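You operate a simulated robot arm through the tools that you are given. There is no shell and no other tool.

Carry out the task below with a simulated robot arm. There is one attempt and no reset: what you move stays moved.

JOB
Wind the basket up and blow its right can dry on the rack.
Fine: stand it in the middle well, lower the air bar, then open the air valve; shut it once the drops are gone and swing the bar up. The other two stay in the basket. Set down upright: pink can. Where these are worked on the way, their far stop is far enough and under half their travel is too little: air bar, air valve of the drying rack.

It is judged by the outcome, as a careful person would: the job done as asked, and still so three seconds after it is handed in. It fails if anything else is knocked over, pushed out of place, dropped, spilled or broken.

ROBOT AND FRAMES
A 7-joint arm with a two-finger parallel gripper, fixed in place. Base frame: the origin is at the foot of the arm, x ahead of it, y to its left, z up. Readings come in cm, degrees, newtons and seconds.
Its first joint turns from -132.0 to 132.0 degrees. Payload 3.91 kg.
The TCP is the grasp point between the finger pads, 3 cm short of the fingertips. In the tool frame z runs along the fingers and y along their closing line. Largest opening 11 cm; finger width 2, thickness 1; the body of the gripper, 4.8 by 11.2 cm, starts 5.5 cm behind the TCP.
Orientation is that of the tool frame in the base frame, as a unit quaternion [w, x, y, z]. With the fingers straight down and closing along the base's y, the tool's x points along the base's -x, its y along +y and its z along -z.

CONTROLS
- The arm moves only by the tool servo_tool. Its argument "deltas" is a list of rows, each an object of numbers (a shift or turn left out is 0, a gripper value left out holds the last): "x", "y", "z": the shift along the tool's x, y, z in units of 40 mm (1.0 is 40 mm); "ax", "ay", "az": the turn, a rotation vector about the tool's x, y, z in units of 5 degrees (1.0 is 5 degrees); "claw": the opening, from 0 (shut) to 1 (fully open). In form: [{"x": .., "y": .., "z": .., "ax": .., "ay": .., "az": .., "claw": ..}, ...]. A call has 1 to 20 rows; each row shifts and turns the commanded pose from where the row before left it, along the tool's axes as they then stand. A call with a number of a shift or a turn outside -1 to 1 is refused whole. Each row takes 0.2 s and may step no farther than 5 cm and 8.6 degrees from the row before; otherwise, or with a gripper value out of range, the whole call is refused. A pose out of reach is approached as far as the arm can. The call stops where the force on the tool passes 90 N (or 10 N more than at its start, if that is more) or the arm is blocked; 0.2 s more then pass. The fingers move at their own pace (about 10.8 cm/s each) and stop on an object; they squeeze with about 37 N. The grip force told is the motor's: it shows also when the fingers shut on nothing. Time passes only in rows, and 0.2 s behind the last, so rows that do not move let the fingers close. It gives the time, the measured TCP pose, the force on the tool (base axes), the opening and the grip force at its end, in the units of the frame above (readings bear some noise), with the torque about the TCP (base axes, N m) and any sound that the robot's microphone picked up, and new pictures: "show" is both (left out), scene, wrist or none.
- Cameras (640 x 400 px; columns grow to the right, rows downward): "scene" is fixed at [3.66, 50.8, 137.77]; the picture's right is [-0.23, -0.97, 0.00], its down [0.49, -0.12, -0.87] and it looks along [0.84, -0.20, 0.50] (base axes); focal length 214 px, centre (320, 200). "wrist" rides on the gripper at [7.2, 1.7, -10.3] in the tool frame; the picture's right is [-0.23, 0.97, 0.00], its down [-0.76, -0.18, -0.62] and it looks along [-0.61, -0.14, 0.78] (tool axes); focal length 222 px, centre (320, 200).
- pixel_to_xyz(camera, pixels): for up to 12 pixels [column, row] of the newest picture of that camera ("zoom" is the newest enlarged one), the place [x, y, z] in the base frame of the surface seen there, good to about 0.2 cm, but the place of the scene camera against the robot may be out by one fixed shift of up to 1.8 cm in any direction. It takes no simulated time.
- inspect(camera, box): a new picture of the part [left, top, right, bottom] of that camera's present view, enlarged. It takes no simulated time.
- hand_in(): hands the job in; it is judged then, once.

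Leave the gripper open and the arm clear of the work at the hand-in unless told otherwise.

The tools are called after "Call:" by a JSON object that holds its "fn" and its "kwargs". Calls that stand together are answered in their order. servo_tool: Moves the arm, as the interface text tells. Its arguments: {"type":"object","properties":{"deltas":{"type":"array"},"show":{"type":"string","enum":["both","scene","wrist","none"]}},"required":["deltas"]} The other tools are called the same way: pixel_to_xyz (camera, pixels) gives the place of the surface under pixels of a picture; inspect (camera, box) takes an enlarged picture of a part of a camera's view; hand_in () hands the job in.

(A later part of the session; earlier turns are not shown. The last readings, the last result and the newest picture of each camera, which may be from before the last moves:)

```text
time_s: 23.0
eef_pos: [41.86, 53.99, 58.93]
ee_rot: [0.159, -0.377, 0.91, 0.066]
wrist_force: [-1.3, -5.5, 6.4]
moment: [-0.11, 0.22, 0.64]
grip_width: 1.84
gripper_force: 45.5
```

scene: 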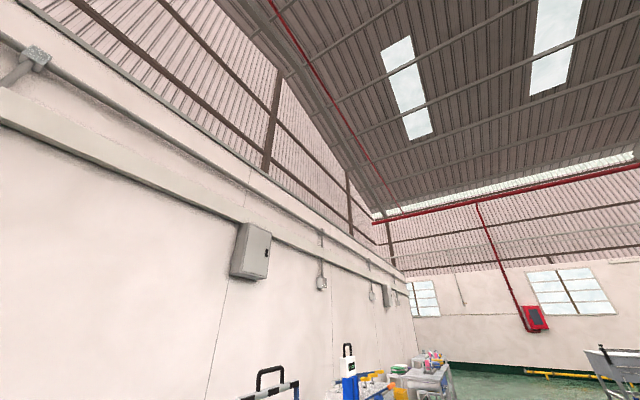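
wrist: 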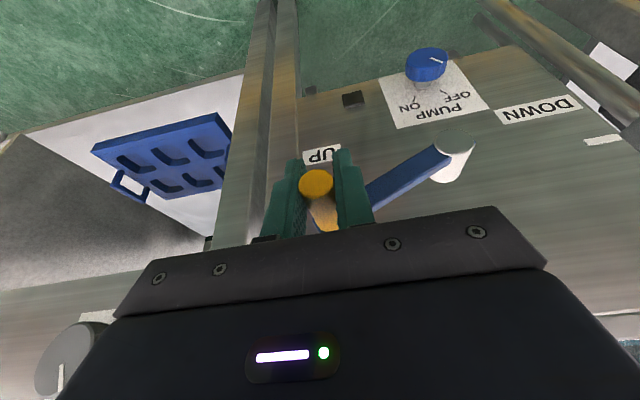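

At ≈159°. Two more steps to the UP mark and a little beyond to find the stop.

Call:
{"fn": "servo_tool", "kwargs": {"deltas": [{"y": -0.125, "x": 0.149, "z": 0.41}, {"y": -0.04, "x": 0.154, "z": 0.422}], "show": "wrist"}}

```text
time_s: 23.6
eef_pos: [42.54, 53.27, 55.36]
ee_rot: [0.16, -0.375, 0.911, 0.064]
wrist_force: [18.3, -27.7, 8.6]
moment: [-0.11, 0.67, 0.51]
grip_width: 1.87
gripper_force: 44.8
```

wrist: 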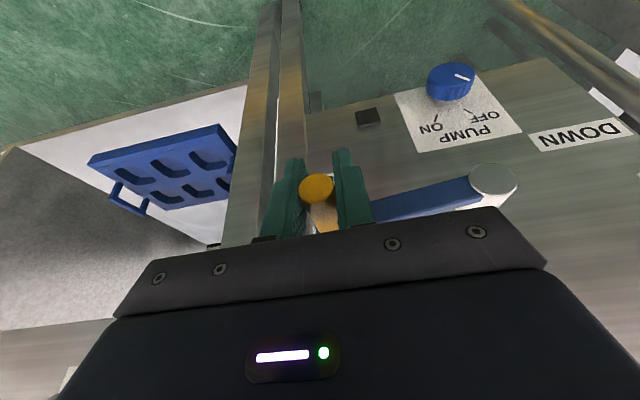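

The grip is at the UP position (≈180°). I'll press a little further (0.7 cm) to see whether the stop is reached.

Call:
{"fn": "servo_tool", "kwargs": {"deltas": [{"y": -0.03, "x": 0.06, "z": 0.16}, {"claw": 0}], "show": "wrist"}}

```text
time_s: 24.2
eef_pos: [42.6, 53.15, 54.64]
ee_rot: [0.162, -0.376, 0.91, 0.066]
wrist_force: [30.7, -39.3, 7.2]
moment: [0.63, 0.15, 0.42]
grip_width: 1.88
gripper_force: 45.0
```

wrist: 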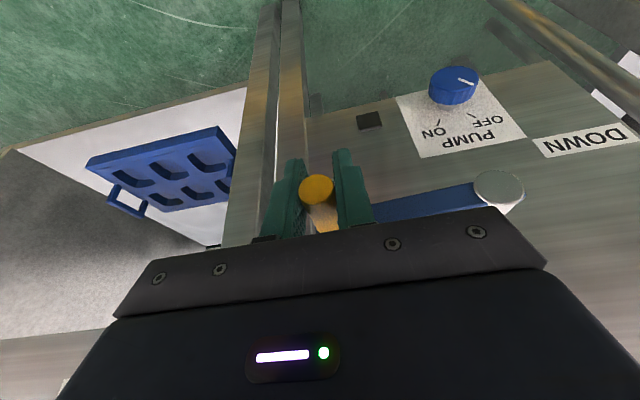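

No firm stop felt yet in z; side load +49 N outward. I'll relieve outward 0.25 cm and press another 0.5 cm down.

Call:
{"fn": "servo_tool", "kwargs": {"deltas": [{"y": -0.06}, {"x": 0.043, "z": 0.118}, {"claw": 0}], "show": "wrist"}}

```text
time_s: 25.0
eef_pos: [42.58, 53.15, 54.3]
ee_rot: [0.16, -0.377, 0.91, 0.066]
wrist_force: [22.0, -33.8, 4.3]
moment: [1.02, -0.43, 0.16]
grip_width: 1.88
gripper_force: 45.3
```

wrist: 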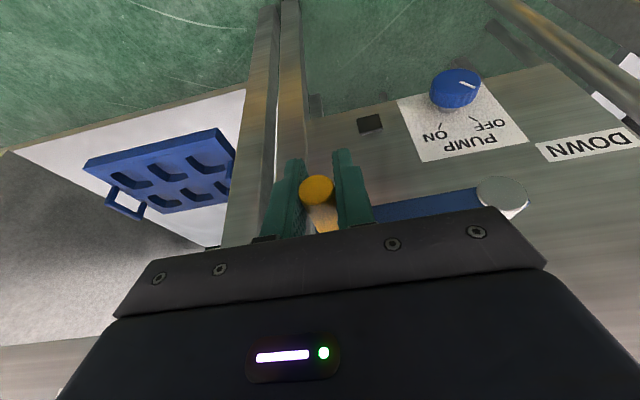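

The motion has nearly stalled with the torque rising, so it's about at its end. I'll release (half open) and watch whether the crank stays.

Call:
{"fn": "servo_tool", "kwargs": {"deltas": [{"claw": 0.45}, {"claw": 0.45}, {"claw": 0.45}, {"claw": 0.45}], "show": "wrist"}}

```text
time_s: 26.0
eef_pos: [42.52, 53.28, 54.3]
ee_rot: [0.161, -0.377, 0.91, 0.067]
wrist_force: [0.6, -0.1, -0.8]
moment: [0.0, -0.01, 0.03]
grip_width: 4.97
gripper_force: 0.1
```

wrist: 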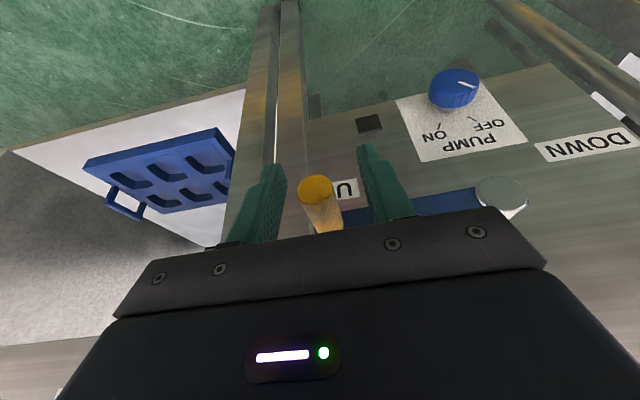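

The crank stays. I'll measure where the grip rests.

Call:
{"fn": "pixel_to_xyz", "kwargs": {"camera": "wrist", "pixels": [[315, 186], [315, 178], [315, 194], [305, 186], [326, 186], [500, 192], [345, 190], [490, 185]]}}

Call:
{"fn": "inspect", "kwargs": {"camera": "wrist", "box": [270, 60, 560, 240]}}

```text
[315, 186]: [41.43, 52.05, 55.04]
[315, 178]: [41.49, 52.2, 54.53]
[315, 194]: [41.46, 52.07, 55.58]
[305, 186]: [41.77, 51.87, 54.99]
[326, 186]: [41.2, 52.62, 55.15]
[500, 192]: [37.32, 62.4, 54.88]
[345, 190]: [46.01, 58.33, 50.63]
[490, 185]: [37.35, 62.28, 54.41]
```

```text
2.21 times, centred on (415, 150) of wrist
```

zoom: 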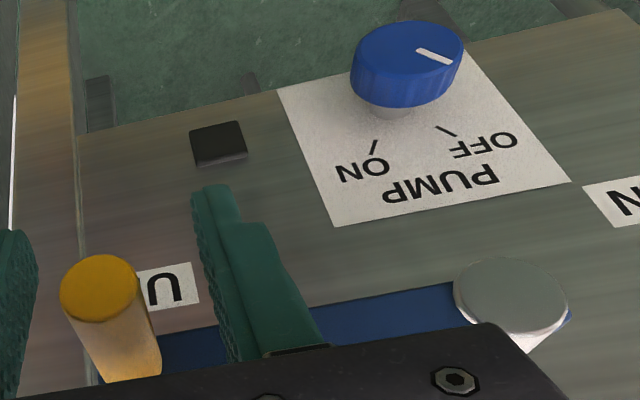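

The grip rests at z≈55 at the hub's height on the UP side — it's at its end. I'll lift off it, back away from the tank, and rise to look at the basket.

Call:
{"fn": "servo_tool", "kwargs": {"deltas": [{"x": -0.342, "z": -0.94}, {"x": -0.342, "z": -0.94}, {"x": -0.342, "z": -0.94}, {"x": 0.94, "z": -0.342}, {"x": 0.94, "z": -0.342}, {"x": 0.94, "z": -0.342}, {"x": -0.342, "z": -0.94}, {"x": -0.342, "z": -0.94}, {"x": -0.342, "z": -0.94}, {"x": -0.342, "z": -0.94}, {"x": -0.342, "z": -0.94}, {"x": -0.342, "z": -0.94}, {"x": -0.342, "z": -0.94}, {"x": -0.342, "z": -0.94}, {"x": -0.342, "z": -0.94}, {"x": -0.342, "z": -0.94}, {"x": -0.342, "z": -0.94}, {"x": -0.342, "z": -0.94}, {"x": -0.342, "z": -0.94}, {"x": -0.342, "z": -0.94, "claw": 1}], "show": "both"}}

```text
time_s: 30.2
eef_pos: [34.05, 44.62, 122.35]
ee_rot: [0.16, -0.377, 0.91, 0.067]
wrist_force: [0.1, -0.6, -1.1]
moment: [-0.05, 0.01, -0.05]
grip_width: 11.0
gripper_force: 0.0
```

scene: 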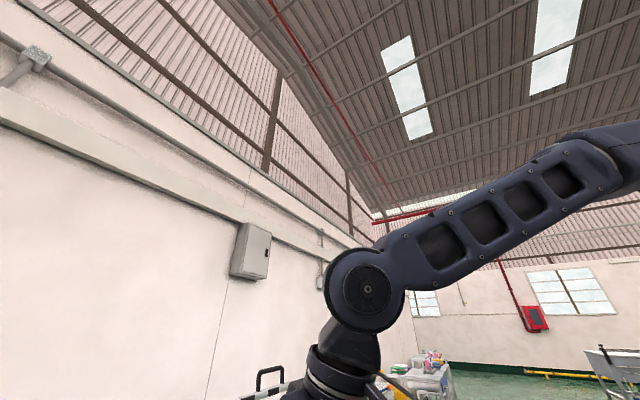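
wrist: 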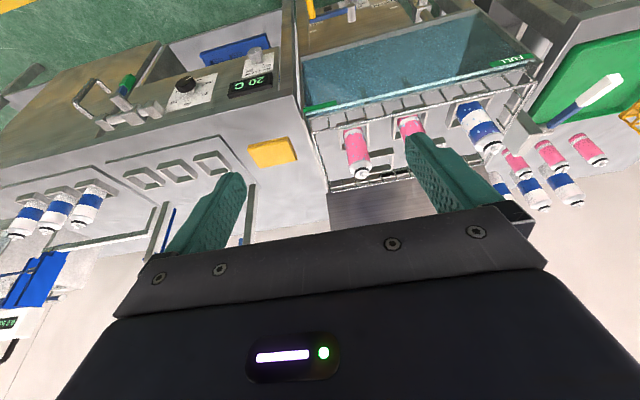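

The basket is up: pink (355,150), pink (410,128), blue (478,125) in picture order left to right; picture left is the arm's right. I'll enlarge and measure.

Call:
{"fn": "inspect", "kwargs": {"camera": "wrist", "box": [290, 80, 550, 210]}}

Call:
{"fn": "pixel_to_xyz", "kwargs": {"camera": "wrist", "pixels": [[361, 174], [360, 168], [357, 150], [352, 132], [345, 145], [368, 150], [410, 125], [489, 150], [477, 125], [330, 120], [420, 98], [510, 80]]}}

Call:
{"fn": "pixel_to_xyz", "kwargs": {"camera": "wrist", "pixels": [[312, 120], [330, 190], [370, 178], [378, 150], [340, 150], [375, 108], [270, 152], [211, 165], [178, 172], [143, 180], [96, 190], [150, 180]]}}

```text
2.46 times, centred on (420, 145) of wrist
```

zoom: 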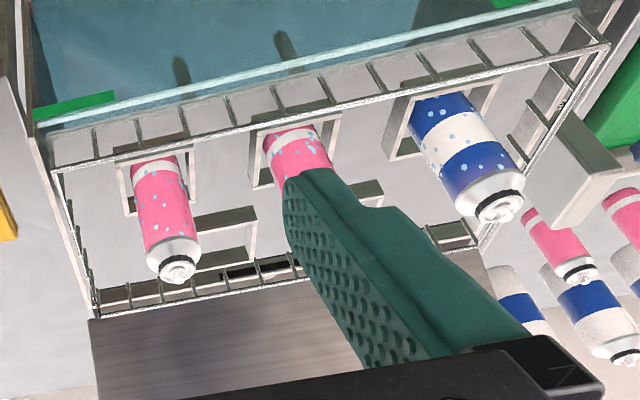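

```text
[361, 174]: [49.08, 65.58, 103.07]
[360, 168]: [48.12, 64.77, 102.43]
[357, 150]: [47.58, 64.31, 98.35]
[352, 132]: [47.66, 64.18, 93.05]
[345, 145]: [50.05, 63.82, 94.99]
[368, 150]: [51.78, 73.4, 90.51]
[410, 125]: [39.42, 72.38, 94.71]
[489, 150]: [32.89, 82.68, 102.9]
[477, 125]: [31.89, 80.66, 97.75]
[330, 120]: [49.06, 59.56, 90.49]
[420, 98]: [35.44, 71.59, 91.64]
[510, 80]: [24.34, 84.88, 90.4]
```

```text
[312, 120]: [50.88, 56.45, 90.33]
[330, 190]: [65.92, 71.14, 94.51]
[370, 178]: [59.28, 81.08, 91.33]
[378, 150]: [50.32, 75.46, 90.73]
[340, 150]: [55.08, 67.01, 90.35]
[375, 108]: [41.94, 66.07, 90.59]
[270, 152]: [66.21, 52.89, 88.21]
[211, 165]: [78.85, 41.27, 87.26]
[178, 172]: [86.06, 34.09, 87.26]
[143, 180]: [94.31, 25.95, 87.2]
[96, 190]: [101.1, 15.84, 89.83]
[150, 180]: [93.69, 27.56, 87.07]
```

The right pink can's top is at about (49,65.6,103), i.e. ~81 cm out; basket floor ≈ z 90.5. I'll bring the tool upright and come over the can with the claw open, staying well above it.

Call:
{"fn": "servo_tool", "kwargs": {"deltas": [{"ay": 1}, {"ay": 1}, {"ay": 1}, {"ay": 1}, {"x": -0.9, "y": 0.15, "z": 0.15}, {"x": -0.9, "y": 0.15, "z": 0.15}, {"x": -0.9, "y": 0.15, "z": 0.15}, {"x": -0.9, "y": 0.15, "z": 0.15}, {"x": -0.9, "y": 0.15, "z": 0.15}, {"x": -0.9, "y": 0.15, "z": 0.15}], "show": "both"}}

```text
time_s: 32.4
eef_pos: [46.7, 62.6, 118.66]
ee_rot: [0.001, -0.383, 0.924, 0.001]
wrist_force: [-0.2, 0.2, 0.4]
moment: [-0.03, -0.02, 0.03]
grip_width: 10.99
gripper_force: 0.0
```

scene: 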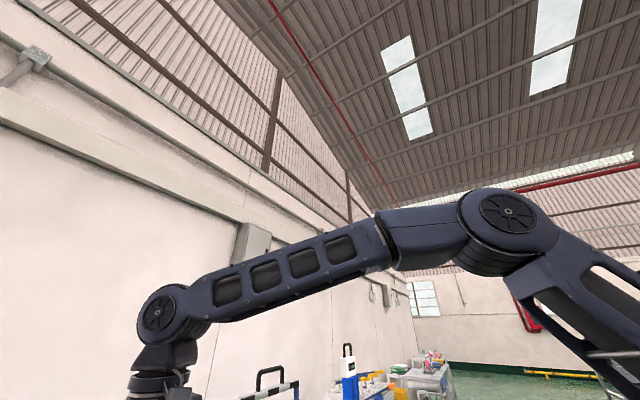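
wrist: 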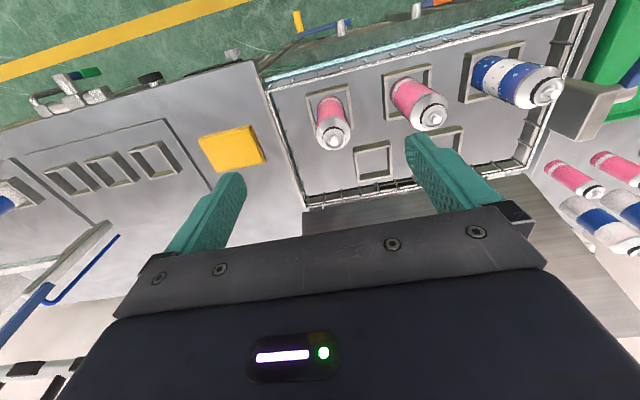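

I'll enlarge the right can and the wells and measure them from here.

Call:
{"fn": "inspect", "kwargs": {"camera": "wrist", "box": [270, 60, 470, 200]}}

Call:
{"fn": "pixel_to_xyz", "kwargs": {"camera": "wrist", "pixels": [[333, 142], [333, 135], [330, 110], [319, 118], [342, 112], [333, 150], [325, 142], [343, 142], [314, 95], [346, 92], [330, 98], [427, 118]]}}

Call:
{"fn": "pixel_to_xyz", "kwargs": {"camera": "wrist", "pixels": [[68, 180], [110, 170], [153, 158], [138, 145], [165, 140], [150, 178], [178, 172], [287, 140], [375, 162], [300, 195], [262, 85], [580, 20]]}}

```text
2.86 times, centred on (370, 130) of wrist
```

zoom: 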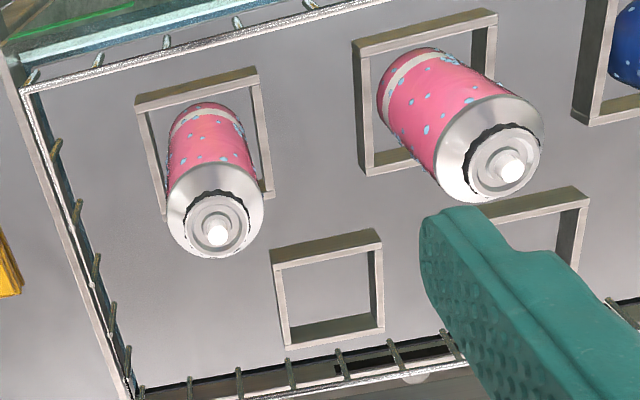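

```text
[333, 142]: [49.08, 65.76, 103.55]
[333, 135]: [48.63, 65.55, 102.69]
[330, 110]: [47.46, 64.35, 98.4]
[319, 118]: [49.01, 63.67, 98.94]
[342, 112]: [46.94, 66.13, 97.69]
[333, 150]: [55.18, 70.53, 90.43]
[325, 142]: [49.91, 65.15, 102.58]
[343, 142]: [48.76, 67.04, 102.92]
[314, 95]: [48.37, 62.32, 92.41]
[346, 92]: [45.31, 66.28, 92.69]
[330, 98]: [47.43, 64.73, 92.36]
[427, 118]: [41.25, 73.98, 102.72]
```

```text
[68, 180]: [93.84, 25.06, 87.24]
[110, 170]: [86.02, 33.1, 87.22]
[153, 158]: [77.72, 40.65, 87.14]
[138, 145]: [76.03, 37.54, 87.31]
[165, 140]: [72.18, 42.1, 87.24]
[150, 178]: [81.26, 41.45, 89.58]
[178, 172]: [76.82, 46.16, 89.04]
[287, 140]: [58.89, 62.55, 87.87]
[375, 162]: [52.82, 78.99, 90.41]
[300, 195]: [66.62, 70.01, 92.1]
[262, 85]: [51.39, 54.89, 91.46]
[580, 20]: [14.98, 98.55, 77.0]
```

Can centre ≈ (49.1,65.8), body ≈4.4 cm thick, nozzle tip z≈103.6. I'll centre over it, set the claw to ~7.5 cm and descend most of the way.

Call:
{"fn": "servo_tool", "kwargs": {"deltas": [{"x": -0.5, "y": 0.07, "claw": 0.7}, {"x": -0.49, "y": 0.065}, {"z": 0.8}, {"z": 0.8}, {"z": 0.8}], "show": "wrist"}}

```text
time_s: 33.6
eef_pos: [49.3, 65.77, 109.06]
ee_rot: [0.001, -0.383, 0.924, 0.0]
wrist_force: [0.1, -0.1, 0.2]
moment: [0.02, -0.02, 0.01]
grip_width: 7.7
gripper_force: 0.1
```

wrist: 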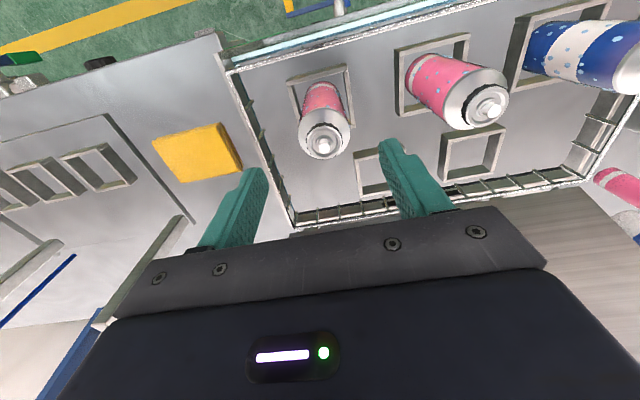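

Call:
{"fn": "pixel_to_xyz", "kwargs": {"camera": "wrist", "pixels": [[324, 146], [324, 152], [324, 130], [310, 130], [340, 128], [314, 148], [336, 146], [322, 105], [307, 115], [341, 110], [324, 157], [324, 140]]}}

Call:
{"fn": "inspect", "kwargs": {"camera": "wrist", "box": [240, 50, 440, 220]}}

```text
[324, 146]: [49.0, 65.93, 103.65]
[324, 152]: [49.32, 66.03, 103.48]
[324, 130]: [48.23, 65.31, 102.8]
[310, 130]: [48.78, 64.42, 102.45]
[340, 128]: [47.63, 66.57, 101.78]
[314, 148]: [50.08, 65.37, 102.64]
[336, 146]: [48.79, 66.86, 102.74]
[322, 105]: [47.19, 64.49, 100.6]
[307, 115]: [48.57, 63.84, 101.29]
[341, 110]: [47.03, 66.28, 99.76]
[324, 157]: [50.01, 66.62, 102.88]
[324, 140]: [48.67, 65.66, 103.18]
```

```text
2.35 times, centred on (340, 135) of wrist
```

zoom: 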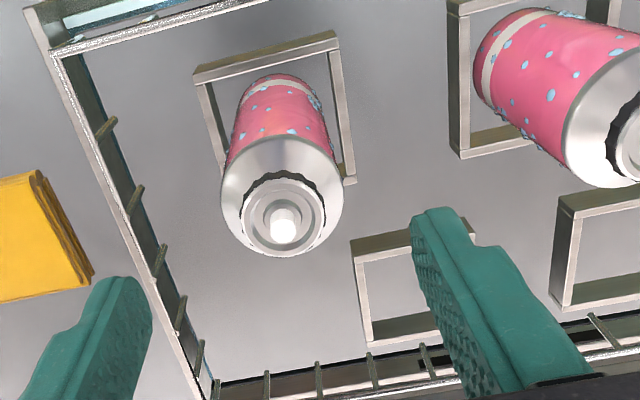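

The can is well centred (0.2 cm to the left). Descend to z≈99.1 (palm just above nozzle, fingertips at ≈96) and close.

Call:
{"fn": "servo_tool", "kwargs": {"deltas": [{"z": 0.62, "y": 0.015}, {"z": 0.62, "y": 0.015}, {"z": 0.62, "y": 0.015}, {"z": 0.62}, {"claw": 0.7}], "show": "wrist"}}

```text
time_s: 34.8
eef_pos: [49.15, 65.82, 99.04]
ee_rot: [0.0, -0.383, 0.924, 0.0]
wrist_force: [-0.1, -1.0, 0.6]
moment: [0.0, 0.0, -0.01]
grip_width: 7.7
gripper_force: 0.0
```

wrist: 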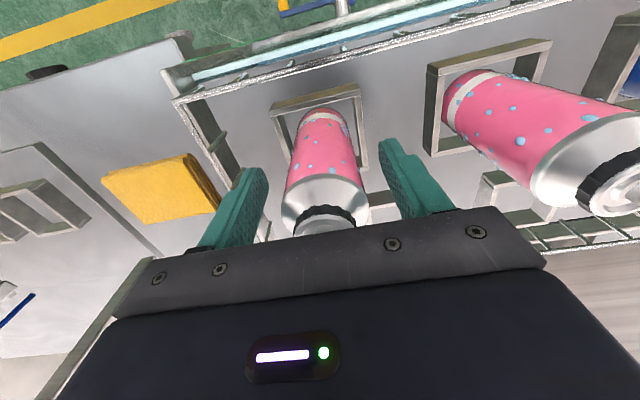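

The can sits centred between the fingers. Close.

Call:
{"fn": "servo_tool", "kwargs": {"deltas": [{"claw": 0.3}, {"claw": 0.3}, {"claw": 0.3}, {"claw": 0.3}], "show": "wrist"}}

```text
time_s: 35.8
eef_pos: [49.1, 65.81, 99.09]
ee_rot: [0.0, -0.383, 0.924, 0.0]
wrist_force: [0.7, -0.1, 0.1]
moment: [0.01, -0.06, 0.05]
grip_width: 4.4
gripper_force: 37.3
```

wrist: 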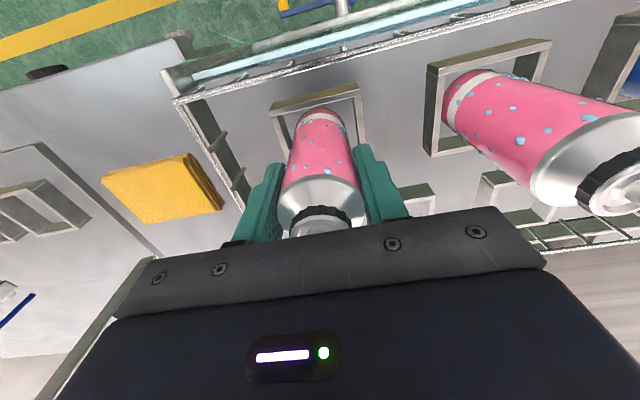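

Gripped: 4.40 cm at 37 N with no side load. Lift straight up 16 cm.

Call:
{"fn": "servo_tool", "kwargs": {"deltas": [{"z": -0.3}, {"z": -0.6}, {"z": -0.8}, {"z": -0.8}, {"z": -0.8}, {"z": -0.7}], "show": "both"}}

```text
time_s: 37.2
eef_pos: [49.11, 65.85, 115.21]
ee_rot: [0.0, -0.382, 0.924, 0.0]
wrist_force: [0.4, 0.3, -1.5]
moment: [-0.03, 0.0, 0.0]
grip_width: 4.4
gripper_force: 36.9
```

scene: 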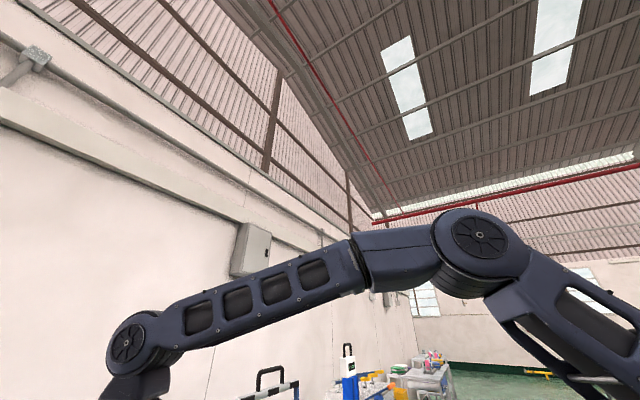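
wrist: 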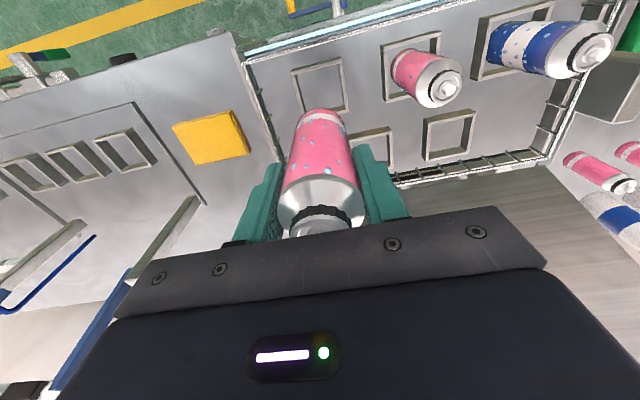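

The can hangs free, bottom ≈ z 106.7. I'll measure the rack's three wells at left of the picture before travelling.

Call:
{"fn": "inspect", "kwargs": {"camera": "wrist", "box": [0, 90, 200, 230]}}

Call:
{"fn": "pixel_to_xyz", "kwargs": {"camera": "wrist", "pixels": [[80, 165], [68, 153], [92, 147], [80, 184], [107, 176], [65, 150], [92, 143], [85, 188], [127, 152], [32, 176]]}}

```text
2.86 times, centred on (100, 160) of wrist
```

zoom: 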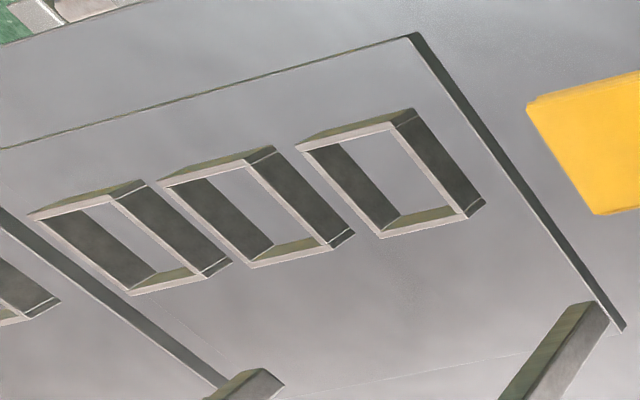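

```text
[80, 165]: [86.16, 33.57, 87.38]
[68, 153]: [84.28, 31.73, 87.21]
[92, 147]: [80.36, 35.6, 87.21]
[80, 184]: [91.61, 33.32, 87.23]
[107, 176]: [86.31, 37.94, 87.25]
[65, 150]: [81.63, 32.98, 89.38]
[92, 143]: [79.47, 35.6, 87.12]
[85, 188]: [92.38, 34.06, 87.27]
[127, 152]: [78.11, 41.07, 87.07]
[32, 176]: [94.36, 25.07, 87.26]
```

Travel right along the station (≈48.8 cm) at this height to above the middle well.

Call:
{"fn": "servo_tool", "kwargs": {"deltas": [{"y": -0.4}, {"y": -0.8}, {"y": -0.95, "x": -0.05}, {"y": -0.95, "x": -0.05}, {"y": -0.95, "x": -0.05}, {"y": -0.95, "x": -0.05}, {"y": -0.95, "x": -0.05}, {"y": -0.95, "x": -0.05}, {"y": -0.95, "x": -0.05}, {"y": -0.95, "x": -0.05}, {"y": -0.95, "x": -0.05}, {"y": -0.95, "x": -0.05}, {"y": -0.8, "x": -0.1}, {"y": -0.5, "x": -0.1}], "show": "both"}}

```text
time_s: 40.2
eef_pos: [85.09, 34.04, 115.25]
ee_rot: [0.0, -0.384, 0.923, -0.001]
wrist_force: [-0.3, 0.2, -2.3]
moment: [-0.01, 0.03, -0.01]
grip_width: 4.4
gripper_force: 37.1
```

scene: 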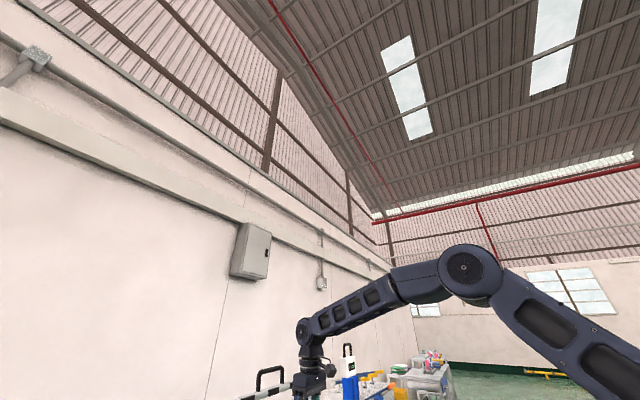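
wrist: 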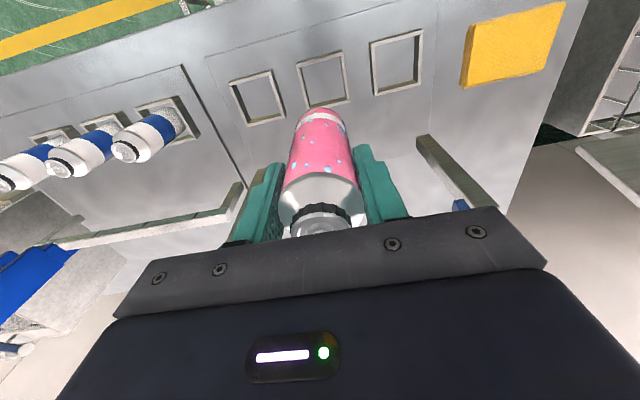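

The middle well (322,78) is just behind the can in the picture. Enlarge and measure its rim.

Call:
{"fn": "inspect", "kwargs": {"camera": "wrist", "box": [220, 20, 440, 150]}}

Call:
{"fn": "pixel_to_xyz", "kwargs": {"camera": "wrist", "pixels": [[322, 80], [300, 68], [338, 57], [308, 105], [347, 98], [305, 85], [343, 75], [319, 61], [328, 102], [257, 98], [397, 62], [250, 150]]}}

```text
2.91 times, centred on (330, 85) of wrist
```

zoom: 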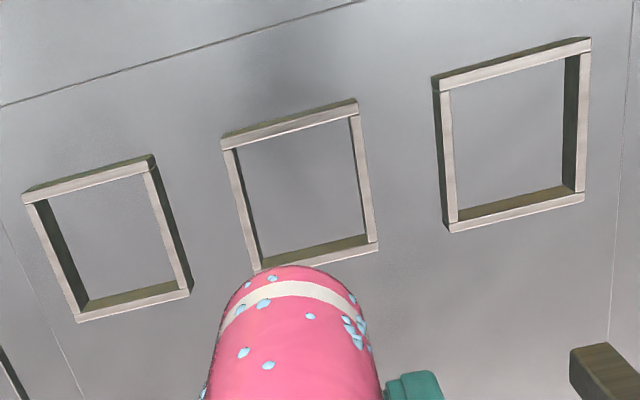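

```text
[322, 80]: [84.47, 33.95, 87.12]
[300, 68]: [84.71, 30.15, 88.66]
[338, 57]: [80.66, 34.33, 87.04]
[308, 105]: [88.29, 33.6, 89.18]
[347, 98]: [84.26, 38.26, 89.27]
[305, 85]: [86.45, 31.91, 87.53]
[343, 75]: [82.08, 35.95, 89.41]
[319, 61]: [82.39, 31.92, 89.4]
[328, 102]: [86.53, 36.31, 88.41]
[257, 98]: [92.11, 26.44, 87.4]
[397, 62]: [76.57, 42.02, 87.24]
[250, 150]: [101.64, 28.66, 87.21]
```

I'll measure the middle well's rim strips with the enlarged picture for an accurate centre, plus the outer wells for check.

Call:
{"fn": "pixel_to_xyz", "kwargs": {"camera": "zoom", "pixels": [[290, 127], [363, 180], [240, 205], [330, 252], [360, 248], [90, 182], [170, 230], [53, 250], [130, 302], [515, 65], [583, 125], [448, 150]]}}

Call:
{"fn": "pixel_to_xyz", "kwargs": {"camera": "wrist", "pixels": [[320, 118], [318, 130], [318, 150], [320, 185], [320, 215], [320, 224]]}}

```text
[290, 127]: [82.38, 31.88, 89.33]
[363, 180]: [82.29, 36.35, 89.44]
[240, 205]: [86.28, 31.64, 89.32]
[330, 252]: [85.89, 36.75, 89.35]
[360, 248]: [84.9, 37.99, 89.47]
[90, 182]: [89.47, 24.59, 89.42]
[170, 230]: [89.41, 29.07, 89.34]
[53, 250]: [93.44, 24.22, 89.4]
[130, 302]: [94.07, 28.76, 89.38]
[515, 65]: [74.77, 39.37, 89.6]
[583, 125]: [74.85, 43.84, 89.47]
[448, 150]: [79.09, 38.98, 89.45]
```

```text
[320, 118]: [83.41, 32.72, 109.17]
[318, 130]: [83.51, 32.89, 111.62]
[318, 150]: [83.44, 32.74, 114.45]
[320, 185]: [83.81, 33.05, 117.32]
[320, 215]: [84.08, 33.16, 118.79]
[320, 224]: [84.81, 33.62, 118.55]
```

Middle well centre ≈ (84.3,34.1), rim top z 89.4, floor z 87.2. I'll centre over it and lower until the can's bottom is ≈1.5 cm above the rim.

Call:
{"fn": "servo_tool", "kwargs": {"deltas": [{"y": 0.15, "x": 0.13}, {"z": 0.6}, {"z": 0.9}, {"z": 0.9}, {"z": 0.9}, {"z": 0.6}, {}], "show": "wrist"}}

```text
time_s: 41.8
eef_pos: [84.26, 34.0, 99.62]
ee_rot: [0.0, -0.383, 0.924, 0.0]
wrist_force: [0.7, -0.4, -2.0]
moment: [-0.01, 0.01, 0.01]
grip_width: 4.41
gripper_force: 37.2
```

wrist: 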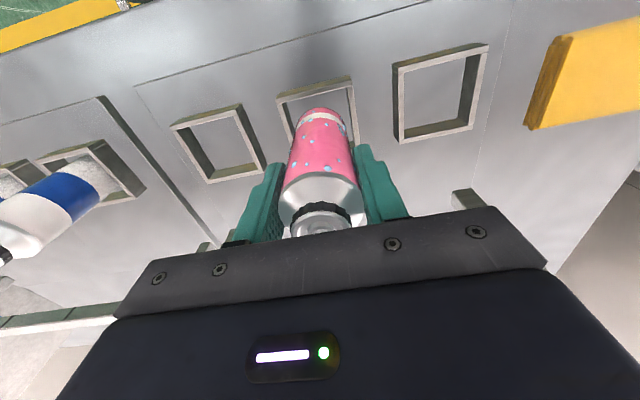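

Call:
{"fn": "inspect", "kwargs": {"camera": "wrist", "box": [240, 60, 400, 200]}}

Call:
{"fn": "pixel_to_xyz", "kwargs": {"camera": "wrist", "pixels": [[313, 88], [281, 108], [352, 95], [288, 132], [318, 113], [316, 130], [355, 130], [283, 120]]}}

```text
2.86 times, centred on (320, 130) of wrist
```

zoom: 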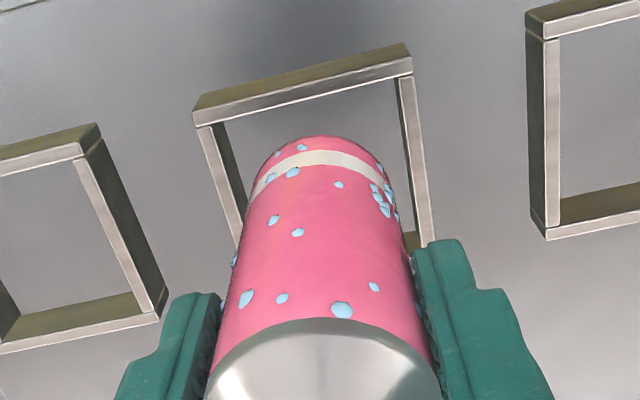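

```text
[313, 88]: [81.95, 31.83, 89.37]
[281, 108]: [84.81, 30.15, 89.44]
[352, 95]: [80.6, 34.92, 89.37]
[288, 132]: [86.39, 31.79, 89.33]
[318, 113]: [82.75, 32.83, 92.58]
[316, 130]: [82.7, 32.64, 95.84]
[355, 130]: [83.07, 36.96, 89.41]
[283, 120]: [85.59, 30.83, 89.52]
```

Aligned within the rim on all sides. Lower the last bit slowly, watching force.

Call:
{"fn": "servo_tool", "kwargs": {"deltas": [{"z": 0.25}, {"z": 0.25}, {"z": 0.2}, {"z": 0.1}, {"z": 0.05}, {}], "show": "wrist"}}

```text
time_s: 43.2
eef_pos: [84.29, 33.98, 96.28]
ee_rot: [0.0, -0.383, 0.924, 0.001]
wrist_force: [-0.5, -1.0, 7.4]
moment: [-0.16, -0.05, -0.03]
grip_width: 4.39
gripper_force: 36.9
```

wrist: 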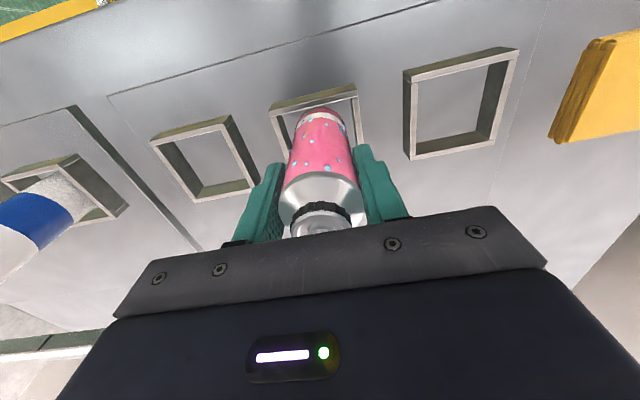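

Contact: +7 N at z 96.28, about where the floor should be. Enlarge to check the can is inside the rim.

Call:
{"fn": "inspect", "kwargs": {"camera": "wrist", "box": [240, 60, 400, 200]}}

Call:
{"fn": "servo_tool", "kwargs": {"deltas": [{"z": 0.03}, {}], "show": "none"}}

```text
2.86 times, centred on (320, 130) of wrist
```

zoom: 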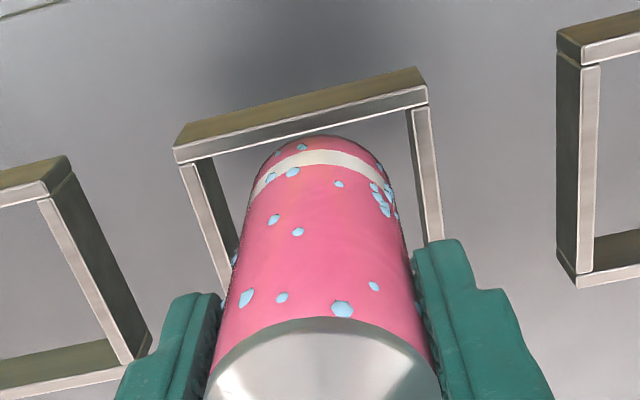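

```text
time_s: 43.8
eef_pos: [84.32, 33.96, 96.09]
ee_rot: [0.001, -0.383, 0.924, 0.001]
wrist_force: [1.8, -2.9, 16.2]
moment: [-0.29, -0.32, -0.06]
grip_width: 4.38
gripper_force: 36.8
```

Firm floor contact (16 N) with the can inside the rim. Ease the press and open the claw.

Call:
{"fn": "servo_tool", "kwargs": {"deltas": [{"z": -0.03}, {"claw": 0.7}, {"claw": 0.7}, {"claw": 0.7}, {}], "show": "wrist"}}

```text
time_s: 45.0
eef_pos: [84.26, 33.97, 96.26]
ee_rot: [0.001, -0.383, 0.924, 0.0]
wrist_force: [-0.6, -1.2, -0.9]
moment: [0.0, 0.0, 0.0]
grip_width: 7.71
gripper_force: 0.2
```

wrist: 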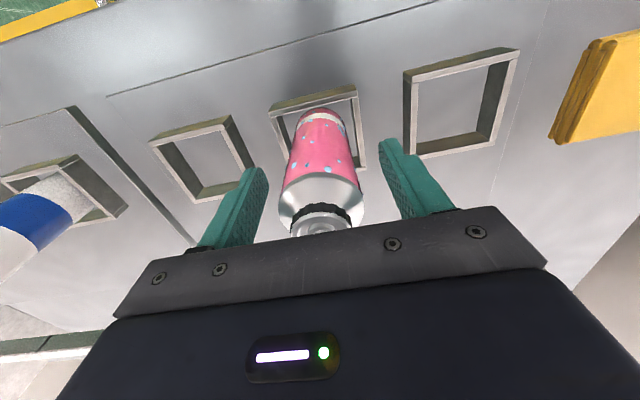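

The can stands free. Rise straight up, then back away to look at the can and the air bar.

Call:
{"fn": "servo_tool", "kwargs": {"deltas": [{"z": -0.4}, {"z": -0.8}, {"z": -0.9}, {"z": -0.9}, {"z": -0.9}, {"z": -0.9}, {"z": -0.9}, {"x": 0.9}, {"x": 0.9}, {"x": 0.9}, {"x": 0.9}, {"x": 0.9, "ay": -1}, {"ay": -1}, {"ay": -1}, {"ay": -1}, {"ay": -1}], "show": "both"}}

```text
time_s: 48.4
eef_pos: [71.51, 21.34, 118.95]
ee_rot: [0.2, -0.375, 0.901, 0.083]
wrist_force: [0.8, 1.3, 0.6]
moment: [-0.01, -0.01, 0.02]
grip_width: 7.7
gripper_force: 0.1
```

scene: 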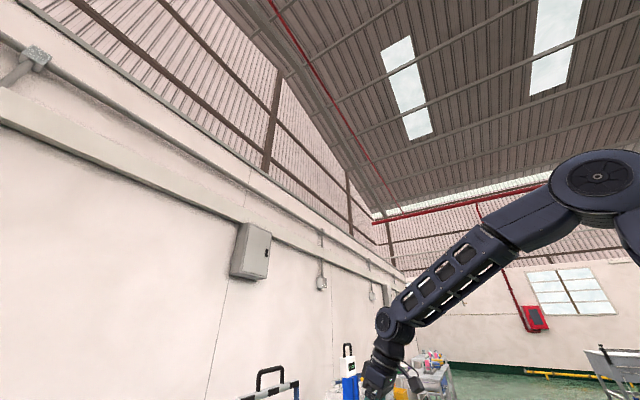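
wrist: 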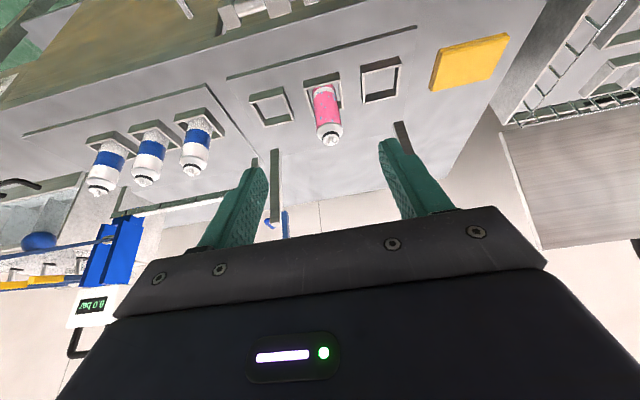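

The can stands upright in the middle well. Next the air bar: I'll raise and tilt the camera to measure the handle and hinge precisely.

Call:
{"fn": "servo_tool", "kwargs": {"deltas": [{"x": -0.423, "z": -0.906}, {"x": -0.423, "z": -0.906}, {"x": -0.423, "z": -0.906}, {"x": -0.423, "z": -0.906}, {"x": 0.6, "z": -0.3, "ay": -1}, {"x": 0.6, "z": -0.3, "ay": -1}, {"ay": -1}], "show": "both"}}

```text
time_s: 50.0
eef_pos: [67.84, 17.46, 134.79]
ee_rot: [0.317, -0.36, 0.868, 0.131]
wrist_force: [1.0, 0.5, -0.4]
moment: [0.02, 0.0, 0.0]
grip_width: 7.68
gripper_force: 0.0
```

scene: 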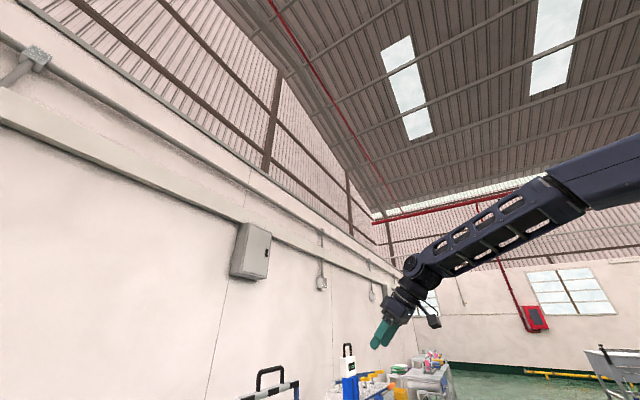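
wrist: 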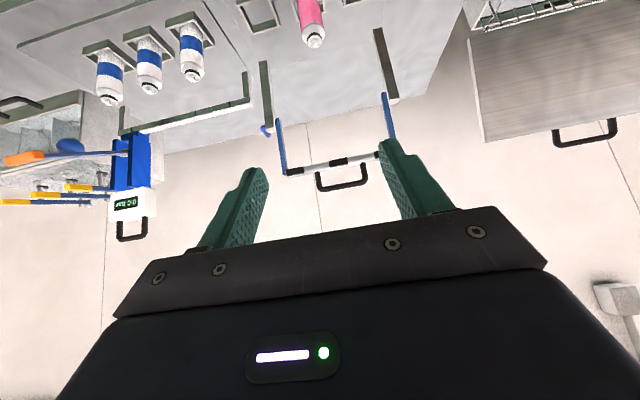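

Call:
{"fn": "inspect", "kwargs": {"camera": "wrist", "box": [245, 80, 405, 200]}}

Call:
{"fn": "pixel_to_xyz", "kwargs": {"camera": "wrist", "pixels": [[342, 187], [330, 189], [355, 183], [317, 180], [366, 172], [338, 161], [370, 157], [295, 170], [280, 140], [387, 105], [282, 165], [390, 125]]}}

```text
3.33 times, centred on (325, 140) of wrist
```

zoom: 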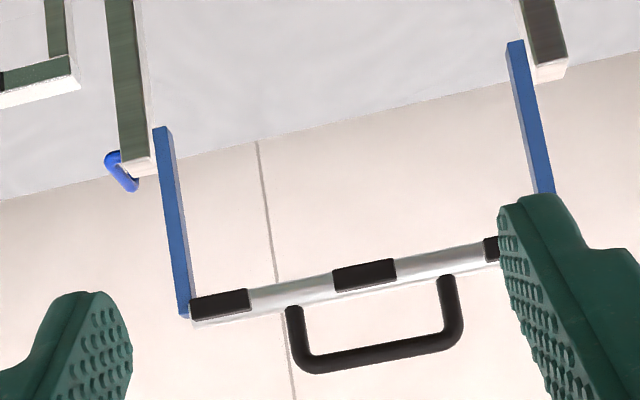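

```text
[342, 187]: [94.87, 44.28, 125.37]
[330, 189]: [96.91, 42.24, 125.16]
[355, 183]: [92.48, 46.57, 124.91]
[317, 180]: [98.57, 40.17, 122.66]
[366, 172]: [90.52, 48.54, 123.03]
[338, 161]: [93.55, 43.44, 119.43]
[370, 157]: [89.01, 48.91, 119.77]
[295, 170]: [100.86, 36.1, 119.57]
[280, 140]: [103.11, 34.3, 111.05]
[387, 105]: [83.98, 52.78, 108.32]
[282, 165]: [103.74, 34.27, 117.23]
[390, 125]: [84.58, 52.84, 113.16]
```

Measure the arm's lower ends and post tops to locate the hinge.

Call:
{"fn": "pixel_to_xyz", "kwargs": {"camera": "zoom", "pixels": [[162, 132], [165, 140], [140, 160], [148, 168], [516, 46], [520, 60], [545, 65], [560, 72], [125, 120], [120, 168], [360, 275], [450, 300]]}}

```text
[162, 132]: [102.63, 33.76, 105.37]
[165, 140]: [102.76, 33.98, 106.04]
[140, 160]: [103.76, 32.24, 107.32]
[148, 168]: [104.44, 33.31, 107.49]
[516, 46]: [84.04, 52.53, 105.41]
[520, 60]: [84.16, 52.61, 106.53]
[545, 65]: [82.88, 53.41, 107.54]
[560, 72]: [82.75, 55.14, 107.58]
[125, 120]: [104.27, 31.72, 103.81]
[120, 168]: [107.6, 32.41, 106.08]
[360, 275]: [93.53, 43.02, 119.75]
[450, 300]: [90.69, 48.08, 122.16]
```

Hinge ≈ (n 97.2, z 106), handle rod ≈ (n 99.0, z 125.1), mid at u 35.6; the loop is about 5 cm deep. I'll turn the tool 90° about its axis so the fingers close across the rod, keeping the forward tilt.

Call:
{"fn": "servo_tool", "kwargs": {"deltas": [{"az": 1}, {"az": 1}, {"az": 1}, {"az": 1}, {"az": 1}, {"az": 1}, {"az": 1}, {"az": 1}, {"az": 1}, {"az": 1}, {"az": 1}, {"az": 1}, {"az": 1}, {"az": 1}, {"az": 1}, {"az": 1}, {"az": 1}, {"az": 1}, {"ax": -1, "claw": 0.28}], "show": "both"}}

```text
time_s: 54.0
eef_pos: [67.78, 17.56, 134.87]
ee_rot: [0.145, 0.354, 0.854, 0.354]
wrist_force: [-0.1, 0.4, 0.9]
moment: [0.02, -0.01, 0.04]
grip_width: 3.08
gripper_force: 0.1
```

scene: 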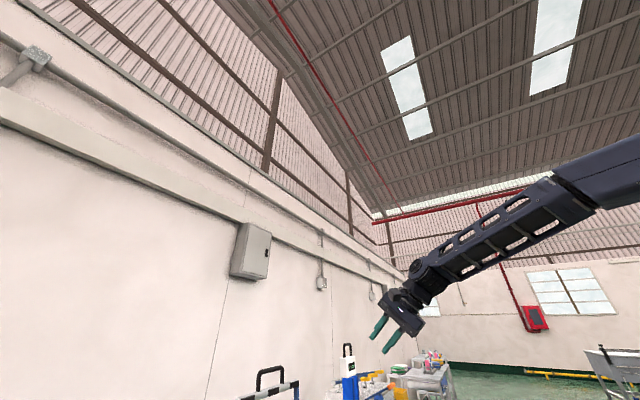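
wrist: 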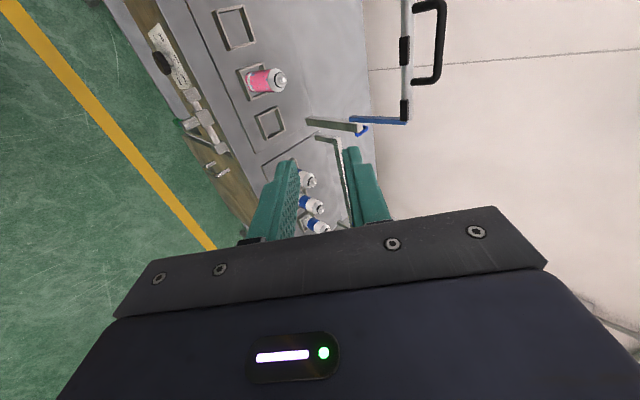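

Orientation is right (fingers 45° forward-down, closing across the rod). Move forward toward the handle, stopping ~12 cm short.

Call:
{"fn": "servo_tool", "kwargs": {"deltas": [{"y": 0.6375, "z": 0.7875}, {"y": 0.6375, "z": 0.7875}, {"y": 0.6375, "z": 0.7875}, {"y": 0.6375, "z": 0.7875}, {"y": 0.6375, "z": 0.7875}, {"y": 0.6375, "z": 0.7875}, {"y": 0.6375, "z": 0.7875}, {"y": 0.6375}], "show": "both"}}

```text
time_s: 55.8
eef_pos: [89.03, 38.78, 133.7]
ee_rot: [0.147, 0.353, 0.853, 0.354]
wrist_force: [0.0, -0.5, -0.2]
moment: [-0.02, 0.04, 0.02]
grip_width: 3.08
gripper_force: 0.0
```

scene: 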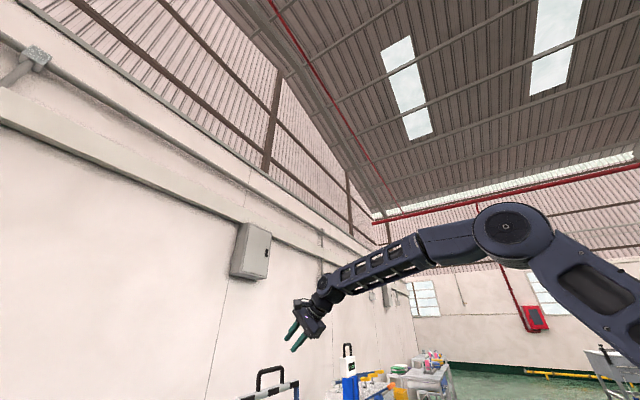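
wrist: 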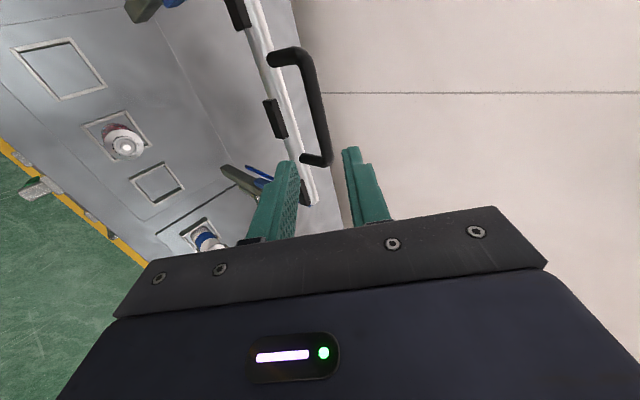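

The handle rod runs from (300,55) to (325,160) in the picture, between the finger directions. Measure it.

Call:
{"fn": "inspect", "kwargs": {"camera": "wrist", "box": [230, 30, 390, 220]}}

Call:
{"fn": "pixel_to_xyz", "kwargs": {"camera": "wrist", "pixels": [[308, 80], [313, 100], [317, 115], [321, 130], [326, 150], [305, 65], [316, 160], [285, 57], [285, 90], [300, 130], [275, 120], [310, 195]]}}

```text
2.11 times, centred on (310, 125) of wrist
```

zoom: 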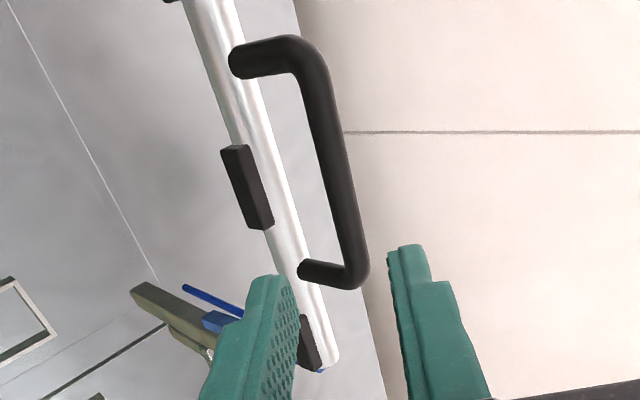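

```text
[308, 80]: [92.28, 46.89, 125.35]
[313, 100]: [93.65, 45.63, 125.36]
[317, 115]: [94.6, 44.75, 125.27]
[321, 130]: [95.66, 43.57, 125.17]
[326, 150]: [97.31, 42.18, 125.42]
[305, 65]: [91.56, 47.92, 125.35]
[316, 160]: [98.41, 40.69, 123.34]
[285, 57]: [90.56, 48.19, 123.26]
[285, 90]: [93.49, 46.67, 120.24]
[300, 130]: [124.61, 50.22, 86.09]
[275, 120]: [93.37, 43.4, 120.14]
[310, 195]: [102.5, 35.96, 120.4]
```

Rod centre ≈ (n 98.95, z 124.8): directly ahead along the fingers, 12.4 cm away. Advance 8 cm with a 0.2 cm sideways correction and look again.

Call:
{"fn": "servo_tool", "kwargs": {"deltas": [{"y": -0.057, "z": 0.6}, {"z": 0.7}, {"z": 0.7}], "show": "wrist"}}

```text
time_s: 56.6
eef_pos: [92.93, 42.65, 128.0]
ee_rot: [0.147, 0.354, 0.854, 0.353]
wrist_force: [-1.1, -0.4, 1.1]
moment: [-0.02, 0.05, 0.0]
grip_width: 3.08
gripper_force: 0.0
```

wrist: 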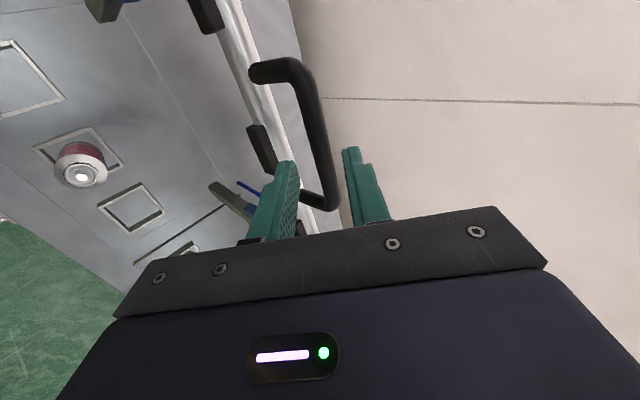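

Call:
{"fn": "inspect", "kwargs": {"camera": "wrist", "box": [230, 50, 390, 240]}}

Call:
{"fn": "pixel_to_xyz", "kwargs": {"camera": "wrist", "pixels": [[310, 100], [315, 120], [319, 140], [323, 160], [329, 185], [303, 140], [282, 165], [351, 155], [318, 200], [275, 72], [270, 110], [268, 150]]}}

```text
2.11 times, centred on (310, 145) of wrist
```

zoom: 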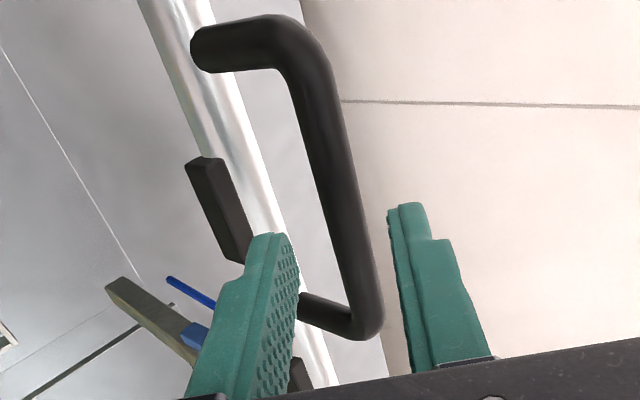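

```text
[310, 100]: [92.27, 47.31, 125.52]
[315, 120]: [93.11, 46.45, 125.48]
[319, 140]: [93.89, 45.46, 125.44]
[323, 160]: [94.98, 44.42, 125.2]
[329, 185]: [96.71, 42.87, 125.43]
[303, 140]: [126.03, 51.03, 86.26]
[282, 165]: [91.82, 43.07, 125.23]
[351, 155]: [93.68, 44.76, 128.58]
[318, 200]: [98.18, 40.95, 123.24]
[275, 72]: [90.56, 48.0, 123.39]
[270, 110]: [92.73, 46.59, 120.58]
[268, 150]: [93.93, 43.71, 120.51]
```

Aligned within 0.1 cm. Advance 3.75 cm so that the rod lies between the pads.

Call:
{"fn": "servo_tool", "kwargs": {"deltas": [{"z": 0.47}, {"z": 0.47}, {}], "show": "wrist"}}

```text
time_s: 57.4
eef_pos: [94.78, 44.54, 125.22]
ee_rot: [0.147, 0.352, 0.854, 0.353]
wrist_force: [-0.8, 0.2, 0.0]
moment: [0.03, 0.04, -0.04]
grip_width: 3.07
gripper_force: 0.1
```

wrist: 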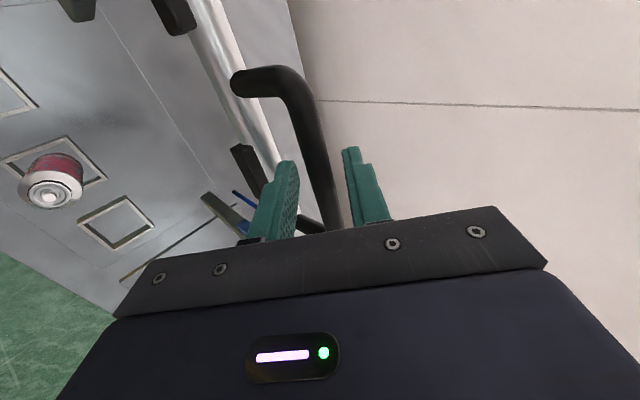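

The rod is between the pads. I'll narrow the claw to ~2 cm (loose around the rod) and begin to swing the bar toward me: first 20°.

Call:
{"fn": "servo_tool", "kwargs": {"deltas": [{"claw": 0.18}, {"claw": 0.18}, {"y": -0.287, "z": -0.293}, {"y": -0.287, "z": -0.293}, {"y": -0.333, "z": -0.24}, {"y": -0.333, "z": -0.24}], "show": "both"}}

```text
time_s: 58.8
eef_pos: [90.05, 39.95, 124.61]
ee_rot: [0.146, 0.353, 0.854, 0.354]
wrist_force: [0.1, -0.3, -0.2]
moment: [-0.02, 0.0, -0.01]
grip_width: 1.99
gripper_force: 0.6
```

scene: 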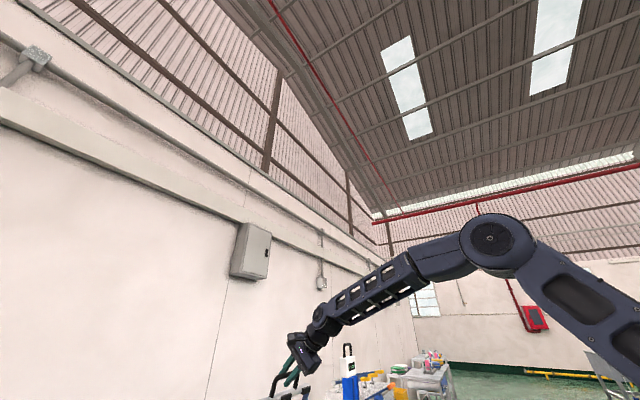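
wrist: 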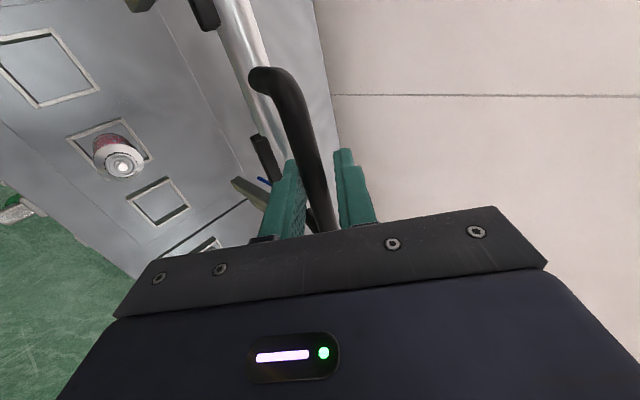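

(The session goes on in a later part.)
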